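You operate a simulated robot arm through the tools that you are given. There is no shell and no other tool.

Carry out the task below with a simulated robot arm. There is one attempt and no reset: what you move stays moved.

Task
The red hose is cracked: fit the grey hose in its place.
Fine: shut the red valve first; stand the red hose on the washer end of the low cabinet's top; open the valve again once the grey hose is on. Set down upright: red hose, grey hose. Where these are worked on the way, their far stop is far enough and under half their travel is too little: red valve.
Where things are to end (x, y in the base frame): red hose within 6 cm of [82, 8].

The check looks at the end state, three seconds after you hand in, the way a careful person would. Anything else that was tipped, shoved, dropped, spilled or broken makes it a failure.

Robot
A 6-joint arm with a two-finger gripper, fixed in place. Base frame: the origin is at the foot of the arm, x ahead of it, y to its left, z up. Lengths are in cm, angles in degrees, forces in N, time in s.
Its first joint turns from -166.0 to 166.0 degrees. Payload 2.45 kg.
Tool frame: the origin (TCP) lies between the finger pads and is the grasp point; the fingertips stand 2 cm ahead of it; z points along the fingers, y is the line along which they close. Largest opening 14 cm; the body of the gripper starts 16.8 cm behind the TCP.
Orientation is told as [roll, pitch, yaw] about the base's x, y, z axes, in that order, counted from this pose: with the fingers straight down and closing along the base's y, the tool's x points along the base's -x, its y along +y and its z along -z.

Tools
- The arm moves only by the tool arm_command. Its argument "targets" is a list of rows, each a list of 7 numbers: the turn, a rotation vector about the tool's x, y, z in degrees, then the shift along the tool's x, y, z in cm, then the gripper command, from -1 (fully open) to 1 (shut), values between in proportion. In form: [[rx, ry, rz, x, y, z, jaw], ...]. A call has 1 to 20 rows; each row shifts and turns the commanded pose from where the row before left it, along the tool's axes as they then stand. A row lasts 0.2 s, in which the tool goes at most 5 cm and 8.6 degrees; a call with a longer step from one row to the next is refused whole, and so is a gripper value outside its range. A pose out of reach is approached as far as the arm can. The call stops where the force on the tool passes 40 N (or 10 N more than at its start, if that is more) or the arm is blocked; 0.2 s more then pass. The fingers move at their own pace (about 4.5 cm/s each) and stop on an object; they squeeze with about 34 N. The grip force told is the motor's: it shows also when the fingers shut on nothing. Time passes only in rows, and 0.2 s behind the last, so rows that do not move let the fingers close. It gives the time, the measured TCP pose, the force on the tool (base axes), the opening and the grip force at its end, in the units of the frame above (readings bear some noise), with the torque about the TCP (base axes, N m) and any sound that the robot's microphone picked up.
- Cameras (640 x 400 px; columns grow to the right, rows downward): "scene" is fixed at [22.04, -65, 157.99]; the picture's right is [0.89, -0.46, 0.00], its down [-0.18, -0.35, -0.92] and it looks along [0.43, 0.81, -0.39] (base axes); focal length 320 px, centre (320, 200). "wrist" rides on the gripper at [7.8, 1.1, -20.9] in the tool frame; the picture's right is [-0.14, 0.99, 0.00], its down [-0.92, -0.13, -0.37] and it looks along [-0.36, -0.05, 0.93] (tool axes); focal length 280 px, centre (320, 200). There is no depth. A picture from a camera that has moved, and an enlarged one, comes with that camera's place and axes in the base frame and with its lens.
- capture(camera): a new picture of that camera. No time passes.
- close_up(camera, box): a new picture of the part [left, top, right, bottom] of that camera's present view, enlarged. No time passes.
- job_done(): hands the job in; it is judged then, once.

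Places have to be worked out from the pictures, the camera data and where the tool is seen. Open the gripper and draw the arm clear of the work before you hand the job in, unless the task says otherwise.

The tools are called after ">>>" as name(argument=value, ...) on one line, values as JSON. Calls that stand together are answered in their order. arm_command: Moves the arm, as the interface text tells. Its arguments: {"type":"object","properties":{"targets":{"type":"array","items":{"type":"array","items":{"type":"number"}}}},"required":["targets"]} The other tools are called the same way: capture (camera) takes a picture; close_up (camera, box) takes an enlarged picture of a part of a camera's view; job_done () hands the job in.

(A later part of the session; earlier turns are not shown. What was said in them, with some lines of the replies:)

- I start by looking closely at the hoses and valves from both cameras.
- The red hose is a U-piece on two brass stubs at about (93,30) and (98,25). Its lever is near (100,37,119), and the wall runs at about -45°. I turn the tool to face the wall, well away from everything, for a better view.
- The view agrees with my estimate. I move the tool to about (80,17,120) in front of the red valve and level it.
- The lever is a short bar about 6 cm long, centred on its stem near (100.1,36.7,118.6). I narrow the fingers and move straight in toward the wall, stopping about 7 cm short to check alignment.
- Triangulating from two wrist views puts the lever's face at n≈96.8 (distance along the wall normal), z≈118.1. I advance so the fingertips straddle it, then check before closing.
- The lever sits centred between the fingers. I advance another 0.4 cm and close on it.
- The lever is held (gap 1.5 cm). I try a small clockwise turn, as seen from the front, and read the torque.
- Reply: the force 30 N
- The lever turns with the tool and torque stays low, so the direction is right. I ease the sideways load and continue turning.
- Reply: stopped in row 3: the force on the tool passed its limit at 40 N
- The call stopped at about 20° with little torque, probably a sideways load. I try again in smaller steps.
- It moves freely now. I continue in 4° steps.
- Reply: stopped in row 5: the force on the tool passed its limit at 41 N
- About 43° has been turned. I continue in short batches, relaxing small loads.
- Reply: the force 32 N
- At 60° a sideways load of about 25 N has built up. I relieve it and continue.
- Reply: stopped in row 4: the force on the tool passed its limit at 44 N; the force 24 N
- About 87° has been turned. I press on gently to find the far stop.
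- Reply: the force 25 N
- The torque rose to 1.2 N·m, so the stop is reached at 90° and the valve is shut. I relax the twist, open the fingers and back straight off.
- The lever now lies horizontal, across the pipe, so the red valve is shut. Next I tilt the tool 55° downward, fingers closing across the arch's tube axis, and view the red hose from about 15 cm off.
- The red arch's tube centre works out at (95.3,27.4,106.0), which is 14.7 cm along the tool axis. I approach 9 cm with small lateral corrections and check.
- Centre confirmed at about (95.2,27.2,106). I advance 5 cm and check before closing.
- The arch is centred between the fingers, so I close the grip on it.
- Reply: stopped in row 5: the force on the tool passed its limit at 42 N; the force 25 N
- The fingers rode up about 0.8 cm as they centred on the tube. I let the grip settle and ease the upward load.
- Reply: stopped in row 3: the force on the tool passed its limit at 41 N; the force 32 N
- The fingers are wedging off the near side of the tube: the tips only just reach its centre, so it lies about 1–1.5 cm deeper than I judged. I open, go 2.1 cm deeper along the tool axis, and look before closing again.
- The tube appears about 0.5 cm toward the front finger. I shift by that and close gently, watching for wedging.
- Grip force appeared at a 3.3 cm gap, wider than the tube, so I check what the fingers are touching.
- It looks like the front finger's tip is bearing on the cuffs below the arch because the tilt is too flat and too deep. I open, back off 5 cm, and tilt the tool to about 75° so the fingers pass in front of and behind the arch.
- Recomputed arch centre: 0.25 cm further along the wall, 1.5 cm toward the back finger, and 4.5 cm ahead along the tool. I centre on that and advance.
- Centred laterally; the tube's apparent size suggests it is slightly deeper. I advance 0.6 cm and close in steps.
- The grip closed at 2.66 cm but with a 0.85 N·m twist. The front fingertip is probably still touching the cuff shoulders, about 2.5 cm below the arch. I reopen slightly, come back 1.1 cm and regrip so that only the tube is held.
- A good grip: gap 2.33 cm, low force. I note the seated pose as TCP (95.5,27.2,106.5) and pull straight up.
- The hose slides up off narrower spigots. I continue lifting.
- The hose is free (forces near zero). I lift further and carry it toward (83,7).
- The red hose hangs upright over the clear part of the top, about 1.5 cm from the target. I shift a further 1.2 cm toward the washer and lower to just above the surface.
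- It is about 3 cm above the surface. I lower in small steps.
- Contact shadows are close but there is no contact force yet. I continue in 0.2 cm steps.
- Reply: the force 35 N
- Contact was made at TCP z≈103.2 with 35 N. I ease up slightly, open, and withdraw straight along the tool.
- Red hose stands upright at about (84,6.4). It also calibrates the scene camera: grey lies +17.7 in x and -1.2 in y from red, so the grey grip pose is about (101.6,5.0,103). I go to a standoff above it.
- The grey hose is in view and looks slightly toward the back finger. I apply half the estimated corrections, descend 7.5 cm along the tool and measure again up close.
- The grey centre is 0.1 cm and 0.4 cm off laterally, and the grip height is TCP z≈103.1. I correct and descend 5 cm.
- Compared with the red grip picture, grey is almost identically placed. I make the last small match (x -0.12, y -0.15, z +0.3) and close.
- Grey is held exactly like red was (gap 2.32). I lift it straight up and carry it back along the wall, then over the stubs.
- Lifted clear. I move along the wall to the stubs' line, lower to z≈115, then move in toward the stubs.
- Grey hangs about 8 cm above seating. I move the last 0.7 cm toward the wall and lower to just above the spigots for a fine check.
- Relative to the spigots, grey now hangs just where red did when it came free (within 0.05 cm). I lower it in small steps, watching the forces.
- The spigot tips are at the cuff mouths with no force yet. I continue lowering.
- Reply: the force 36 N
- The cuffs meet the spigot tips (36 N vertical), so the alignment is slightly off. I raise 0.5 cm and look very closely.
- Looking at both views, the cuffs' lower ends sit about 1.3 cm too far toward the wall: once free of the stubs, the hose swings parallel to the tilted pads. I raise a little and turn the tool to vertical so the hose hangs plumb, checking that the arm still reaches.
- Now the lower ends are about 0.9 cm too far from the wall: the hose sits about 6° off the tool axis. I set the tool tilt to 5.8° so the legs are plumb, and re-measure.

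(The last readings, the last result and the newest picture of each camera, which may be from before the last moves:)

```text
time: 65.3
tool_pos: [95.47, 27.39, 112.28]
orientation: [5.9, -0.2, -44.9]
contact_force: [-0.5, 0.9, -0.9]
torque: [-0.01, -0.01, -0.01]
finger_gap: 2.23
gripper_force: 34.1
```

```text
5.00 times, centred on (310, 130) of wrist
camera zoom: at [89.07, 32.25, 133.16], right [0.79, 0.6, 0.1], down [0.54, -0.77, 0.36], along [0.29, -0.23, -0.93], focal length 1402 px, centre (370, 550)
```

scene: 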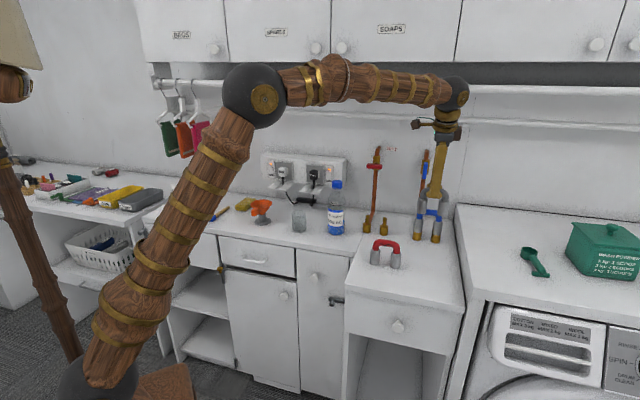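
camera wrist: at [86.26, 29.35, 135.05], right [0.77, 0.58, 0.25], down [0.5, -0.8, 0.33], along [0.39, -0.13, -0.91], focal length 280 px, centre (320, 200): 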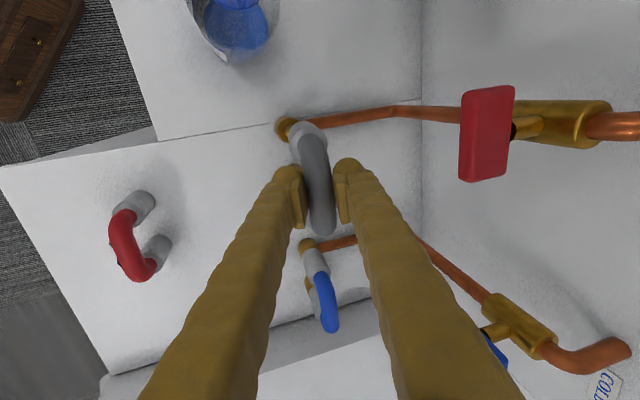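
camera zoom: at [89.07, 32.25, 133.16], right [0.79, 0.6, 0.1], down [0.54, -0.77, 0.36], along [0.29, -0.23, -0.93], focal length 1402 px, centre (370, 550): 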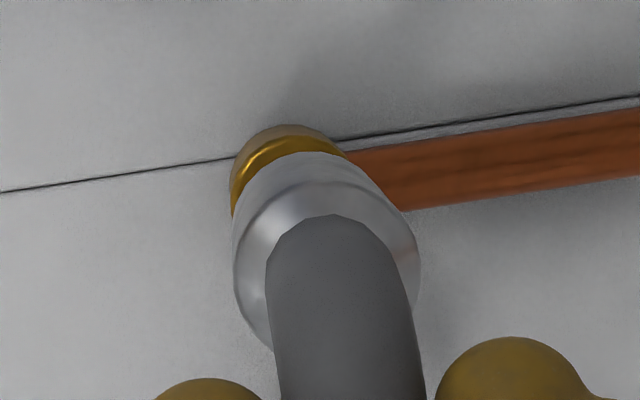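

The legs now hang plumb and, in both views, are within about 0.1 cm of the spigot axes. I lower again in small steps.

>>> arm_command(targets=[[0, 0, 0, 0.03, 0.03, 0.4, 1], [0, 0, 0, 0, -0.041, 0.398, 1], [0, 0, 0, 0, -0.041, 0.398, 1], [0, 0, 0, 0, -0.021, 0.2, 1], [0, 0, 0, 0, 0, 0, 1]])

>>> close_up(camera="scene", box=[367, 195, 403, 231])

```text
time: 66.5
tool_pos: [95.5, 27.42, 111.08]
orientation: [5.8, -0.2, -44.9]
contact_force: [0.9, 1.1, -0.8]
torque: [0.0, -0.01, -0.04]
finger_gap: 2.17
gripper_force: 34.4
```

```text
11.11 times, centred on (385, 213) of scene
camera zoom: at [22.04, -65.0, 157.99], right [0.89, -0.46, 0.0], down [-0.18, -0.35, -0.92], along [0.43, 0.81, -0.39], focal length 3560 px, centre (-402, 56)
```

zoom: 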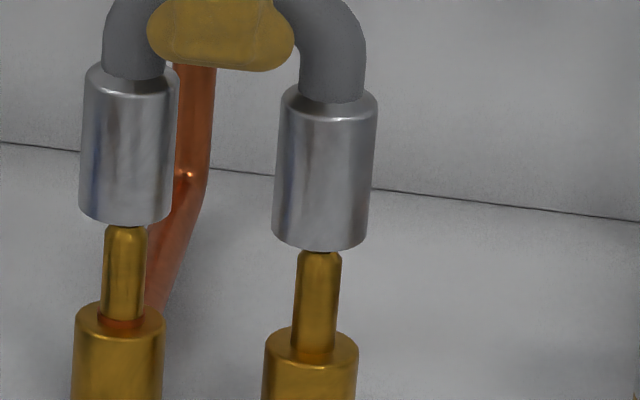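

>>> arm_command(targets=[[0, 0, 0, -0.06, -0.01, 0.1, 1], [0, 0, 0, 0, -0.015, 0.149, 1], [0, 0, 0, 0, -0.015, 0.149, 1], [0, 0, 0, 0, 0, 0, 1]])

>>> close_up(camera="scene", box=[367, 195, 403, 231])

```text
time: 67.5
tool_pos: [95.52, 27.43, 110.5]
orientation: [5.7, -0.2, -44.9]
contact_force: [1.1, 0.0, -1.2]
torque: [0.0, -0.02, 0.0]
finger_gap: 2.2
gripper_force: 34.0
```

```text
11.11 times, centred on (385, 213) of scene
camera zoom: at [22.04, -65.0, 157.99], right [0.89, -0.46, 0.0], down [-0.18, -0.35, -0.92], along [0.43, 0.81, -0.39], focal length 3560 px, centre (-402, 56)
```

zoom: 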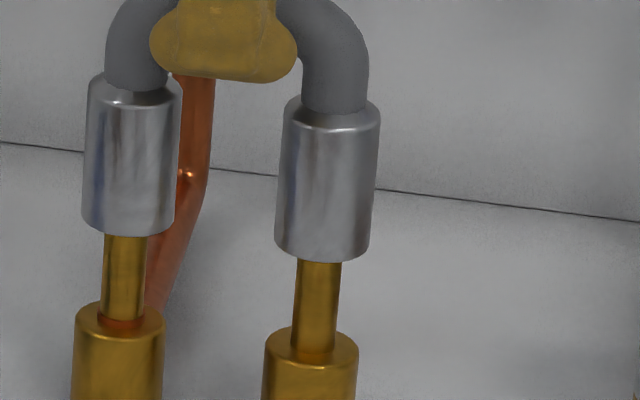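

>>> arm_command(targets=[[0, 0, 0, 0.05, -0.01, 0.1, 1], [0, 0, 0, 0, -0.01, 0.1, 1], [0, 0, 0, 0, -0.01, 0.1, 1], [0, 0, 0, 0, 0, 0, 1]])

>>> close_up(camera="scene", box=[367, 195, 403, 231])

```text
time: 68.5
tool_pos: [95.49, 27.5, 110.19]
orientation: [5.8, -0.2, -44.9]
contact_force: [0.1, 0.2, -1.9]
torque: [0.01, 0.05, 0.0]
finger_gap: 2.19
gripper_force: 33.7
```

```text
11.11 times, centred on (385, 213) of scene
camera zoom: at [22.04, -65.0, 157.99], right [0.89, -0.46, 0.0], down [-0.18, -0.35, -0.92], along [0.43, 0.81, -0.39], focal length 3560 px, centre (-402, 56)
```

zoom: 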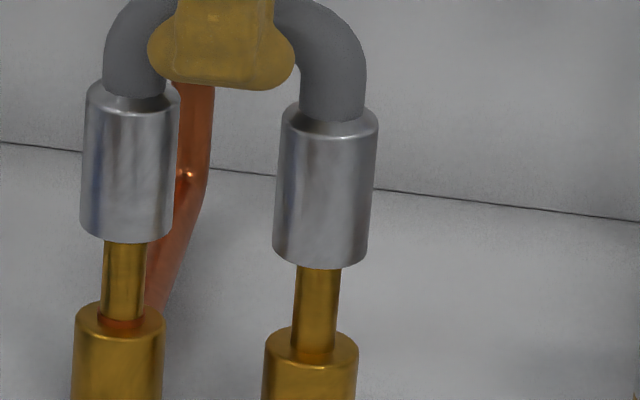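

Still no force, and below the earlier contact height. I continue down.

>>> arm_command(targets=[[0, 0, 0, 0, -0.015, 0.149, 1], [0, 0, 0, 0, -0.015, 0.149, 1], [0, 0, 0, 0, -0.015, 0.149, 1], [0, 0, 0, 0, 0, 0, 1]])

>>> close_up(camera="scene", box=[367, 195, 403, 231])

```text
time: 69.5
tool_pos: [95.69, 27.36, 109.82]
orientation: [5.8, -0.2, -44.9]
contact_force: [0.6, -0.3, -2.2]
torque: [0.02, -0.06, 0.0]
finger_gap: 2.17
gripper_force: 33.4
```

```text
11.11 times, centred on (385, 213) of scene
camera zoom: at [22.04, -65.0, 157.99], right [0.89, -0.46, 0.0], down [-0.18, -0.35, -0.92], along [0.43, 0.81, -0.39], focal length 3560 px, centre (-402, 56)
```

zoom: 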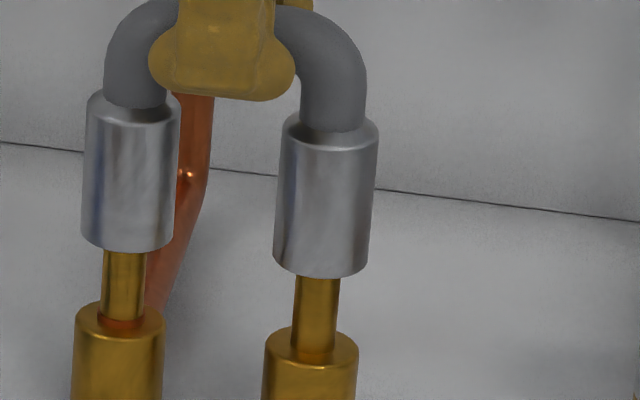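

The cuffs are now below tip level, so the spigots are entering. I continue.

>>> arm_command(targets=[[0, 0, 0, 0, -0.02, 0.199, 1], [0, 0, 0, 0, -0.02, 0.199, 1], [0, 0, 0, 0, -0.02, 0.199, 1], [0, 0, 0, 0, 0, 0, 1]])

>>> close_up(camera="scene", box=[367, 195, 403, 231])

```text
time: 70.5
tool_pos: [95.61, 27.39, 109.17]
orientation: [5.8, -0.3, -44.8]
contact_force: [0.0, -4.5, -1.5]
torque: [-0.33, 0.03, 0.11]
finger_gap: 2.21
gripper_force: 34.3
```

```text
11.11 times, centred on (385, 213) of scene
camera zoom: at [22.04, -65.0, 157.99], right [0.89, -0.46, 0.0], down [-0.18, -0.35, -0.92], along [0.43, 0.81, -0.39], focal length 3560 px, centre (-402, 56)
```

zoom: 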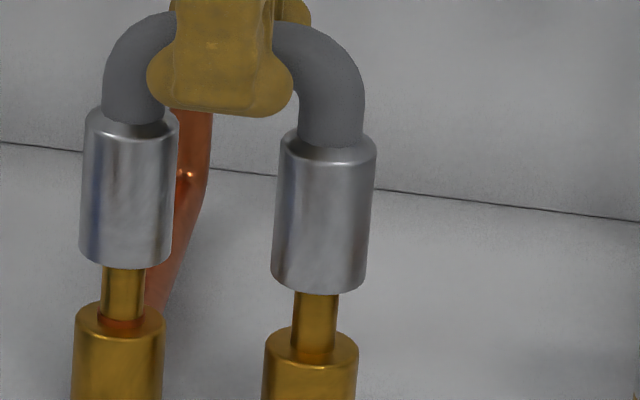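

It is on the spigots (small guiding forces only). I continue seating.

>>> arm_command(targets=[[0, 0, 0, 0, -0.04, 0.249, 1], [0, 0, 0, 0, -0.026, 0.249, 1], [0, 0, 0, 0, -0.026, 0.249, 1], [0, 0, 0, 0, -0.026, 0.249, 1], [0, 0, 0, 0, 0, 0, 1]])

>>> close_up(camera="scene", box=[367, 195, 403, 231])

```text
time: 71.7
tool_pos: [95.59, 27.38, 108.31]
orientation: [5.7, -0.1, -44.9]
contact_force: [-0.7, -0.1, -2.1]
torque: [0.01, 0.01, 0.01]
finger_gap: 2.18
gripper_force: 33.9
```

```text
11.11 times, centred on (385, 213) of scene
camera zoom: at [22.04, -65.0, 157.99], right [0.89, -0.46, 0.0], down [-0.18, -0.35, -0.92], along [0.43, 0.81, -0.39], focal length 3560 px, centre (-402, 56)
```

zoom: 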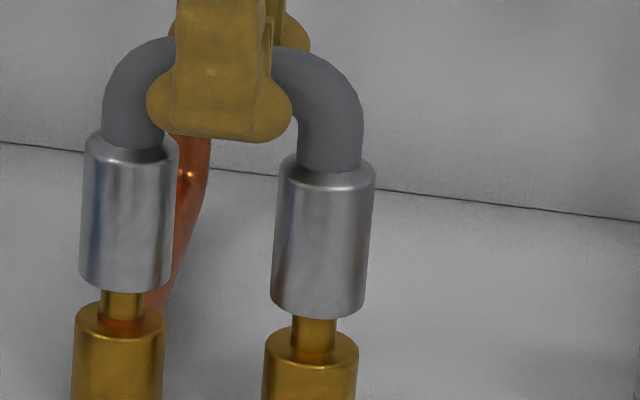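

About 1.8 cm remain, with forces near zero. I continue down.

>>> arm_command(targets=[[0, 0, 0, 0, -0.026, 0.249, 1], [0, 0, 0, 0, -0.026, 0.249, 1], [0, 0, 0, 0, -0.026, 0.249, 1], [0, 0, 0, 0, -0.026, 0.249, 1], [0, 0, 0, 0, -0.026, 0.249, 1], [0, 0, 0, 0, 0, 0, 1]])

>>> close_up(camera="scene", box=[367, 195, 403, 231])

```text
time: 73.1
tool_pos: [95.51, 27.19, 106.99]
orientation: [5.8, -0.2, -44.9]
contact_force: [-0.1, -0.2, -1.3]
torque: [-0.01, -0.02, 0.0]
finger_gap: 2.18
gripper_force: 34.3
```

```text
11.11 times, centred on (385, 213) of scene
camera zoom: at [22.04, -65.0, 157.99], right [0.89, -0.46, 0.0], down [-0.18, -0.35, -0.92], along [0.43, 0.81, -0.39], focal length 3560 px, centre (-402, 56)
```

zoom: 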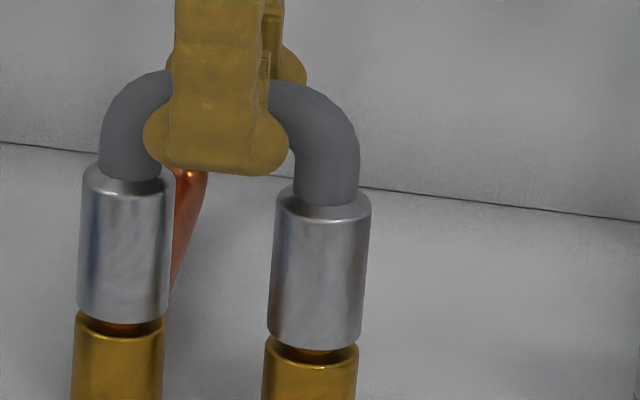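

About half a centimetre remains. I lower in 0.1 cm steps until it seats.

>>> arm_command(targets=[[0, 0, 0, 0, -0.01, 0.1, 1], [0, 0, 0, 0, -0.01, 0.1, 1], [0, 0, 0, 0, -0.01, 0.1, 1], [0, 0, 0, 0, -0.01, 0.1, 1], [0, 0, 0, 0, 0, 0, 1]])

>>> close_up(camera="scene", box=[367, 200, 403, 236])

```text
time: 74.3
tool_pos: [95.6, 27.45, 106.58]
orientation: [5.7, -0.2, -44.8]
contact_force: [0.0, -4.7, -0.1]
torque: [-0.29, 0.09, 0.07]
finger_gap: 2.2
gripper_force: 33.9
```

```text
11.11 times, centred on (385, 218) of scene
camera zoom: at [22.04, -65.0, 157.99], right [0.89, -0.46, 0.0], down [-0.18, -0.35, -0.92], along [0.43, 0.81, -0.39], focal length 3560 px, centre (-402, 0)
```

zoom: 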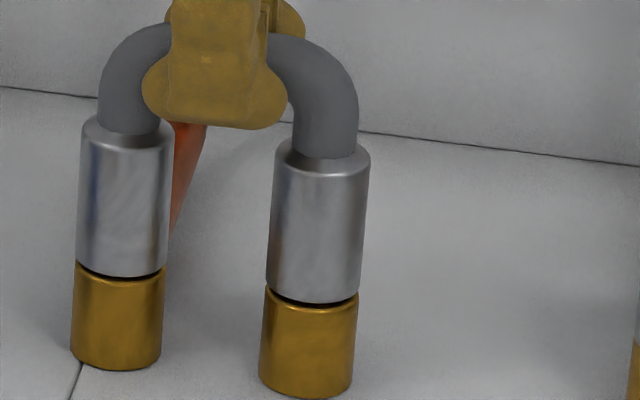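

Only a hairline gap is left. I take a few more 0.1 cm steps.

>>> arm_command(targets=[[0, 0, 0, 0, -0.01, 0.1, 1], [0, 0, 0, 0, -0.01, 0.1, 1], [0, 0, 0, 0, 0, 0, 1]])

>>> close_up(camera="scene", box=[367, 200, 403, 236])

```text
time: 75.1
tool_pos: [95.54, 27.39, 106.43]
orientation: [5.7, -0.2, -44.9]
contact_force: [-1.0, -2.8, 3.5]
torque: [-0.2, 0.18, 0.09]
finger_gap: 2.17
gripper_force: 34.4
```

```text
11.11 times, centred on (385, 218) of scene
camera zoom: at [22.04, -65.0, 157.99], right [0.89, -0.46, 0.0], down [-0.18, -0.35, -0.92], along [0.43, 0.81, -0.39], focal length 3560 px, centre (-402, 0)
```

zoom: 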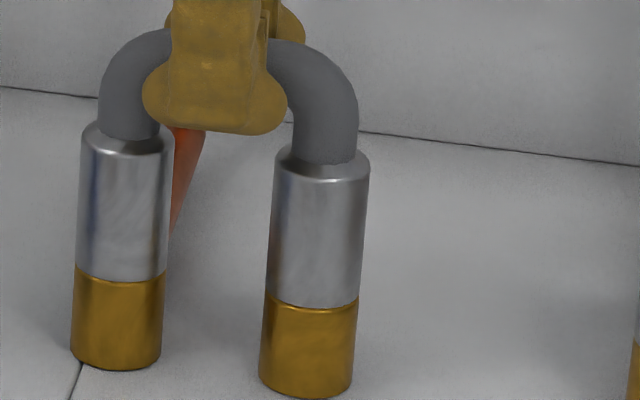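

It is seated on the collars. I give a light final press, then release and withdraw.

>>> arm_command(targets=[[0, 0, 0, 0, -0.005, 0.05, 1], [0, 0, 0, 0, 0, 0, 1]])

>>> arm_command(targets=[[0, 0, 0, 0, 0.005, -0.05, 1], [0, 0, 0, 0, 0, 0, 0.6], [0, 0, 0, 0, 0, 0, 0.3], [0, 0, 0, 0, 0, 0, 0.1], [0, 0, 0, 0, 0, 0, 0.1], [0, 0, 0, 0, 0, -2, 0.1], [0, 0, 0, 0, 0, -4, 0.1], [0, 0, 0, 0, 0, -4, 0.1]])

>>> close_up(camera="scene", box=[360, 190, 410, 240])

>>> capture(camera="wrist")

```text
time: 75.7
tool_pos: [95.6, 27.38, 106.31]
orientation: [5.8, -0.2, -44.8]
contact_force: [3.5, -4.5, 8.3]
torque: [-0.23, 0.05, 0.09]
finger_gap: 2.18
gripper_force: 34.0
```

```text
time: 77.5
tool_pos: [94.84, 26.6, 116.49]
orientation: [5.7, -0.2, -45.0]
contact_force: [0.0, 0.3, 0.1]
torque: [0.01, 0.01, 0.01]
finger_gap: 6.3
gripper_force: 0.1
```

```text
8.00 times, centred on (385, 215) of scene
camera zoom: at [22.04, -65.0, 157.99], right [0.89, -0.46, 0.0], down [-0.18, -0.35, -0.92], along [0.43, 0.81, -0.39], focal length 2564 px, centre (-200, 80)
```

zoom: 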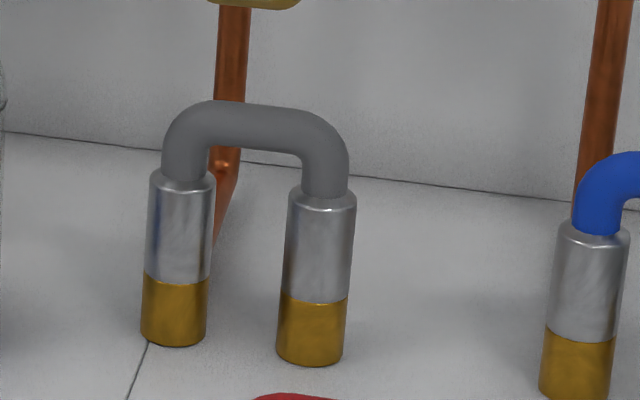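

```text
taken
camera wrist: at [88.49, 31.44, 137.2], right [0.79, 0.6, 0.1], down [0.54, -0.77, 0.36], along [0.29, -0.23, -0.93], focal length 280 px, centre (320, 200)
```

wrist: 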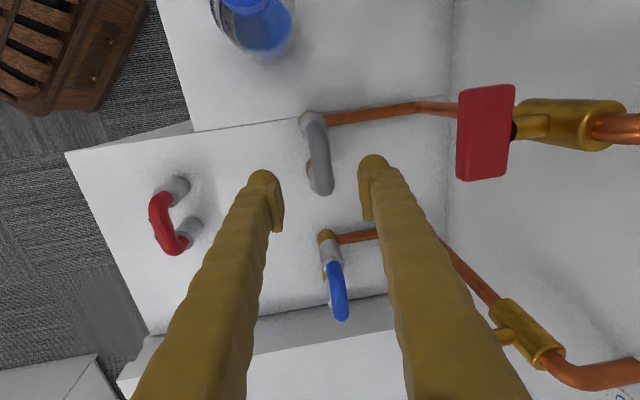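

Grey is fully seated, matching the cold hose. Now I go back in front of the red valve and turn the tool level, fingers closing vertically, to reopen it.

>>> arm_command(targets=[[0, 0, 0, 0, 0.2, -2, 0.1], [0, 0, 0, 0.94, -2.91, -0.27, 0.1], [0, 0, 0, 0.94, -2.91, -0.27, 0.1], [0, 0, 0, 0.94, -2.91, -0.27, 0.1], [0, 0, 0, 0.94, -2.91, -0.27, 0.1], [-8.43, 0, 0, 0, 0, 0, 0.2], [-8.43, 0, 0, 0, 0, 0, 0.2], [-8.43, 0, 0, 0, 0, 0, 0.2], [-8.43, 0, 0, 0, 0, 0, 0.2], [-8.43, 0, 0, 0, 0, 0, 0.2], [-8.43, 0, 0, 0, 0, 0, 0.2], [-8.43, 0, 0, 0, 0, 0, 0.2], [-8.43, 0, 0, 0, 0, 0, 0.2], [-8.43, 0, 0, 0, 0, 0, 0.2], [-8.43, 0, 0, 0, 0, 0, 0.2]])

>>> capture(camera="wrist")

>>> capture(camera="scene")

```text
time: 80.7
tool_pos: [83.84, 21.02, 118.21]
orientation: [90.2, -0.3, -45.0]
contact_force: [-0.6, -0.3, 0.7]
torque: [0.01, 0.03, -0.04]
finger_gap: 5.6
gripper_force: 0.1
```

```text
taken
camera wrist: at [63.48, 11.73, 119.16], right [0.09, -0.1, 0.99], down [0.39, -0.91, -0.12], along [0.92, 0.4, -0.05], focal length 280 px, centre (320, 200)
```

wrist: 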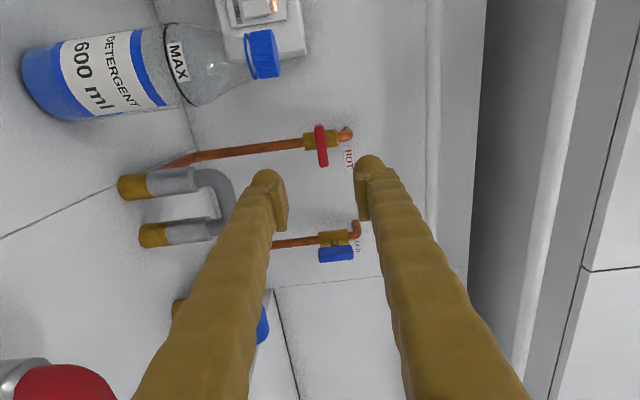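

```text
taken
```

scene: 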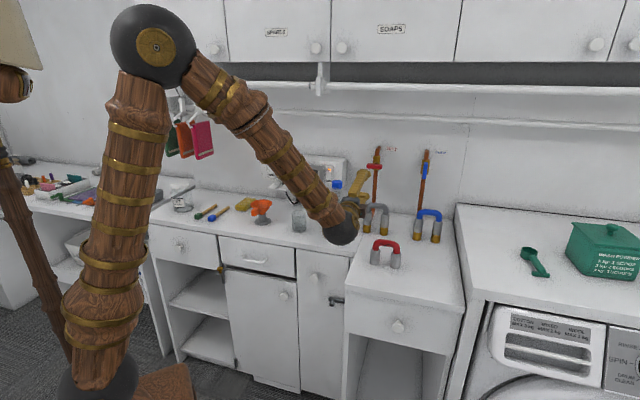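

The pose matches my earlier retreat pose and the lever lies horizontal. I move in to 3 cm short and check.

>>> arm_command(targets=[[0, 0, 0, -0.1, 0.2, 3, 0.2], [0, 0, 0, 0, 0, 4, 0.2], [0, 0, 0, 0, 0, 4, 0.2], [0, 0, 0, 0, 0, 4, 0.2], [0, 0, 0, 0, 0, 4, 0.2], [0, 0, 0, 0, 0, 0, 0.2]])

>>> capture(camera="wrist")

```text
time: 82.1
tool_pos: [97.38, 34.49, 118.45]
orientation: [90.1, -0.2, -44.9]
contact_force: [-1.0, 0.0, 0.1]
torque: [0.01, -0.02, 0.03]
finger_gap: 5.58
gripper_force: 0.1
```

```text
taken
camera wrist: at [77.01, 25.34, 119.45], right [0.09, -0.1, 0.99], down [0.39, -0.91, -0.12], along [0.92, 0.4, -0.05], focal length 280 px, centre (320, 200)
```

wrist: 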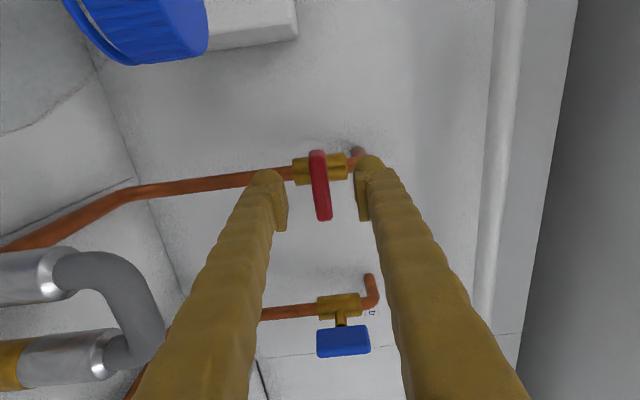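

Aligned. From the two earlier settled poses I deduce the stem axis is 0.42 cm further along the wall, so I centre the tool on it, advance and close on the lever.

>>> arm_command(targets=[[0, 0, 0, -0.44, 0, 1, 0.2], [0, 0, 0, 0, 0, 1, 0.2], [0, 0, 0, 0, 0, 0.8, 0.2], [0, 0, 0, 0, 0, 0, 0.6], [0, 0, 0, 0, 0, 0, 1], [0, 0, 0, 0, 0, 0, 1], [0, 0, 0, 0, 0, 0, 1], [0, 0, 0, 0, 0, 0, 1]])

>>> capture(camera="wrist")

```text
time: 83.9
tool_pos: [99.72, 36.09, 118.49]
orientation: [90.1, -0.2, -44.8]
contact_force: [5.6, 3.7, 3.5]
torque: [0.03, -0.02, -0.04]
finger_gap: 1.5
gripper_force: 40.7
```

```text
taken
camera wrist: at [79.33, 26.89, 119.44], right [0.09, -0.1, 0.99], down [0.39, -0.91, -0.12], along [0.92, 0.4, -0.05], focal length 280 px, centre (320, 200)
```

wrist: 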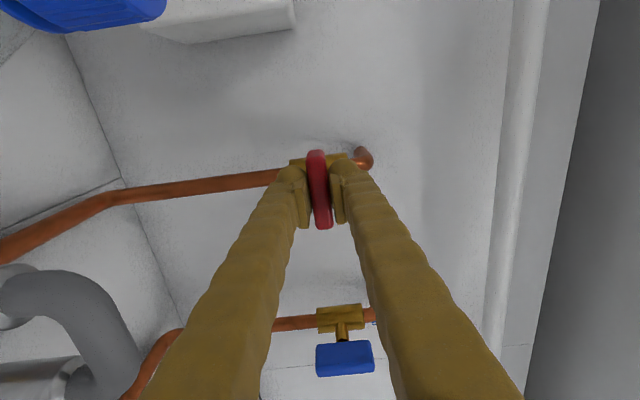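

The lever is gripped with low forces. I now turn it back counter-clockwise (negative about the tool axis) in small steps.

>>> arm_command(targets=[[0, 0, -4, 0, 0, 0, 1], [0, 0, -4, 0, 0, 0, 1], [0, 0, -4, 0, 0, 0, 1], [0, 0, -4, 0, 0, 0, 1], [0, 0, -4, 0, 0, 0, 1], [0, 0, -4, 0, 0, 0, 1]])

```text
time: 85.3
tool_pos: [99.72, 36.18, 118.45]
orientation: [90.1, -24.3, -45.0]
contact_force: [21.8, 22.0, 8.9]
torque: [0.03, -0.04, 0.06]
finger_gap: 1.5
gripper_force: 41.1
```

It is turning with little torque. I relieve the axial load and continue.

>>> arm_command(targets=[[0, 0, 0, 0, 0, 0.07, 1], [0, 0, -4, 0, 0, 0, 1], [0, 0, -4, 0, 0, 0, 1], [0, 0, -4, 0, 0, 0, 1], [0, 0, -4, 0, 0, 0, 1], [0, 0, -4, 0, 0, 0, 1], [0, 0, -4, 0, 0, 0, 1]])

```text
time: 86.9
tool_pos: [99.67, 36.14, 118.35]
orientation: [90.3, -48.3, -45.0]
contact_force: [-6.9, -15.6, 8.1]
torque: [0.08, -0.08, -0.1]
finger_gap: 1.5
gripper_force: 41.4
```

>>> arm_command(targets=[[0, 0, 0, 0, 0.02, -0.03, 1], [0, 0, -4, 0, 0, 0, 1], [0, 0, -4, 0, 0, 0, 1], [0, 0, -4, 0, 0, 0, 1], [0, 0, -4, 0, 0, 0, 1], [0, 0, -4, 0, 0, 0, 1], [0, 0, -4, 0, 0, 0, 1]])

```text
time: 88.5
tool_pos: [99.79, 36.14, 118.48]
orientation: [90.3, -72.2, -45.1]
contact_force: [37.3, 2.6, -1.6]
torque: [0.08, -0.06, -0.25]
finger_gap: 1.47
gripper_force: 41.8
```

Relieve the load and finish the turn to the open stop.

>>> arm_command(targets=[[0, 0, 0, -0.02, -0.06, 0.06, 1], [0, 0, -4, 0, 0, 0, 1], [0, 0, -4, 0, 0, 0, 1], [0, 0, -4, 0, 0, 0, 1], [0, 0, -4, 0, 0, 0, 1]])

>>> capture(camera="wrist")

```text
time: 89.7
tool_pos: [99.77, 36.23, 118.44]
orientation: [92.1, -88.2, -46.8]
contact_force: [1.5, -13.0, -7.8]
torque: [-0.06, 0.13, -0.13]
finger_gap: 1.52
gripper_force: 41.3
```

```text
taken
camera wrist: at [83.97, 22.25, 110.54], right [-0.7, 0.7, 0.17], down [-0.15, -0.37, 0.92], along [0.7, 0.61, 0.36], focal length 280 px, centre (320, 200)
```

wrist: 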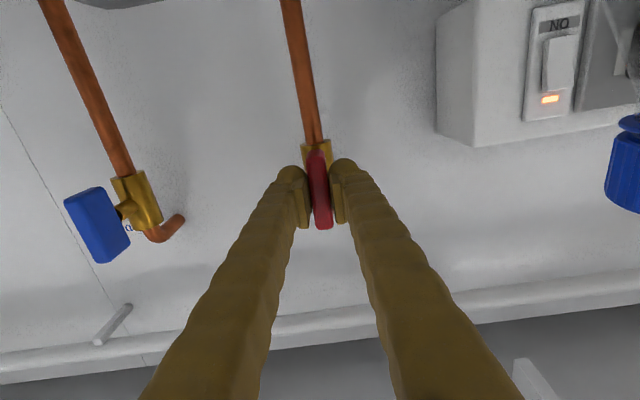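

Nearly vertical. A few more degrees will find the stop.

>>> arm_command(targets=[[0, 0, -2, 0, 0, 0, 1], [0, 0, -2, 0, 0, 0, 1], [0, 0, -2, 0, 0, 0, 1]])

```text
time: 90.5
tool_pos: [99.6, 36.17, 118.37]
orientation: [-91.3, -85.7, 136.4]
contact_force: [-17.0, -22.2, -8.3]
torque: [0.8, 0.91, -0.05]
finger_gap: 1.62
gripper_force: 42.0
```

The open stop is felt (1.2 N·m). I relax, release and back off straight from the wall.

>>> arm_command(targets=[[0, 0, 4, 0, 0, 0, 1], [0, 0, 0, 0, 0, 0, 0.6], [0, 0, 0, 0, 0, 0, 0.2], [0, 0, 0, 0, 0, 0, 0.2], [0, 0, 0, 0, 0, -2, 0.2], [0, 0, 0, 0, 0, -4, 0.2], [0, 0, 0, 0, 0, -4, 0.2], [0, 0, 0, 0, 0, -4, 0.2], [0, 0, 0, 0, 0, -4, 0.2], [0, 0, 0, 0, 0, -4, 0.2]])

>>> capture(camera="wrist")

>>> capture(camera="scene")

```text
time: 92.7
tool_pos: [84.16, 20.63, 118.37]
orientation: [-113.7, -89.8, 158.7]
contact_force: [0.8, -0.8, -0.4]
torque: [0.02, 0.0, -0.02]
finger_gap: 5.57
gripper_force: 0.0
```

```text
taken
camera wrist: at [68.63, 6.59, 110.52], right [-0.7, 0.7, 0.13], down [-0.17, -0.35, 0.92], along [0.69, 0.62, 0.37], focal length 280 px, centre (320, 200)
```

wrist: 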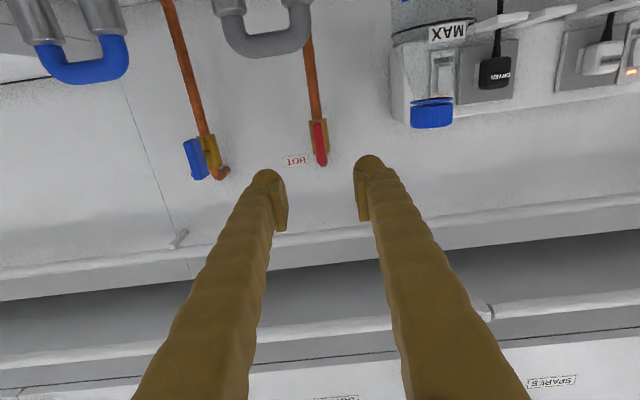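

```text
taken
```

scene: 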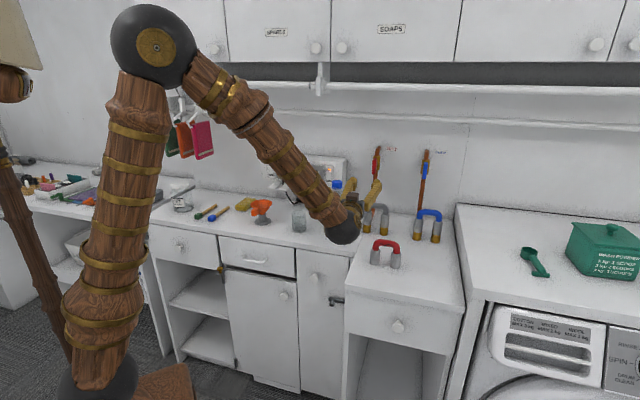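

The valve lever is vertical (open) and all hoses are in place. I draw the arm back and up, clear of the work.

>>> arm_command(targets=[[0, 0, 0, -1, 0, -3, 0.2], [0, 0, 0, -2, 0, -3, 0.2], [0, 0, 0, -3, 0, -3, -0.5], [0, 0, 0, -3, 0, -3, -1], [0, 0, 0, -4, 0, 0, -1], [0, 0, 0, -4, 0, 0, -1], [0, 0, 0, -4, 0, 0, -1], [0, 0, 0, 0, 0, 0, -1]])

>>> capture(camera="scene")

>>> close_up(camera="scene", box=[320, 140, 470, 290])

>>> close_up(camera="scene", box=[360, 190, 410, 240])

```text
time: 94.5
tool_pos: [75.86, 12.04, 139.34]
orientation: [-115.1, -89.8, 160.2]
contact_force: [0.0, -1.2, -0.2]
torque: [-0.03, 0.04, 0.0]
finger_gap: 13.98
gripper_force: 0.1
```

```text
taken
```

scene: 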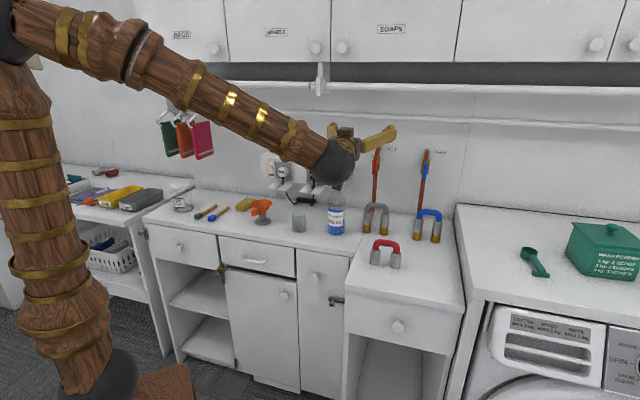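

```text
2.67 times, centred on (395, 215) of scene
camera zoom: at [22.04, -65.0, 157.99], right [0.89, -0.46, 0.0], down [-0.18, -0.35, -0.92], along [0.43, 0.81, -0.39], focal length 854 px, centre (120, 160)
```

zoom: 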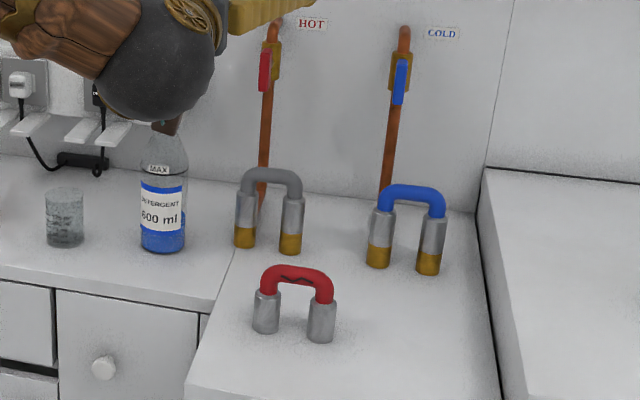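

```text
8.00 times, centred on (385, 215) of scene
camera zoom: at [22.04, -65.0, 157.99], right [0.89, -0.46, 0.0], down [-0.18, -0.35, -0.92], along [0.43, 0.81, -0.39], focal length 2564 px, centre (-200, 80)
```

zoom: 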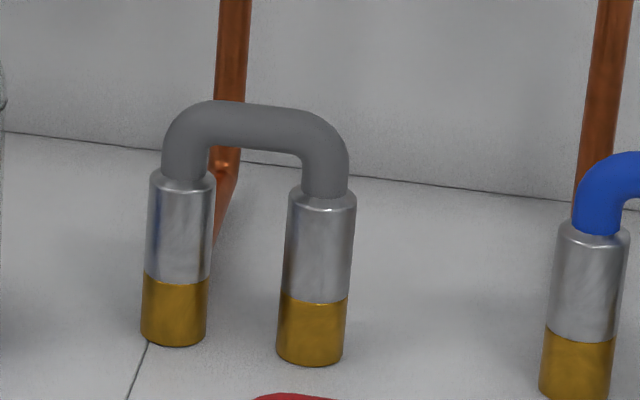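

Everything checks out. The grey hose is seated flush on both stubs with the red valve open, and the red hose stands upright about 3 cm from (82,8). Nothing else has moved, and the arm is clear with the gripper open, so I hand in.

>>> job_done()

```text
The job is handed in.
```

The grey hose now sits where the red one was, and I have handed the job in.

- **Red valve:** I shut it to its stop before touching the hoses. Once the grey hose was on, I opened it again to its stop.
- **Red hose:** it stands upright on the low cabinet's top at about (84, 6.5), roughly 3 cm from the given point and nudged slightly toward the washer.
- **Grey hose:** it is upright and flush on both brass collars. My first try at lowering it touched the tips of the stubs at about 36 N, so I lifted it, straightened it and lowered it again. It then went down without trouble.
- **Surroundings:** in the final pictures I saw nothing else moved or tipped. The arm is drawn back with the gripper open.

My first attempts to grip the red hose pressed and twisted it a little while it was still on its stubs. I saw no damage to the hose or the stubs afterwards.
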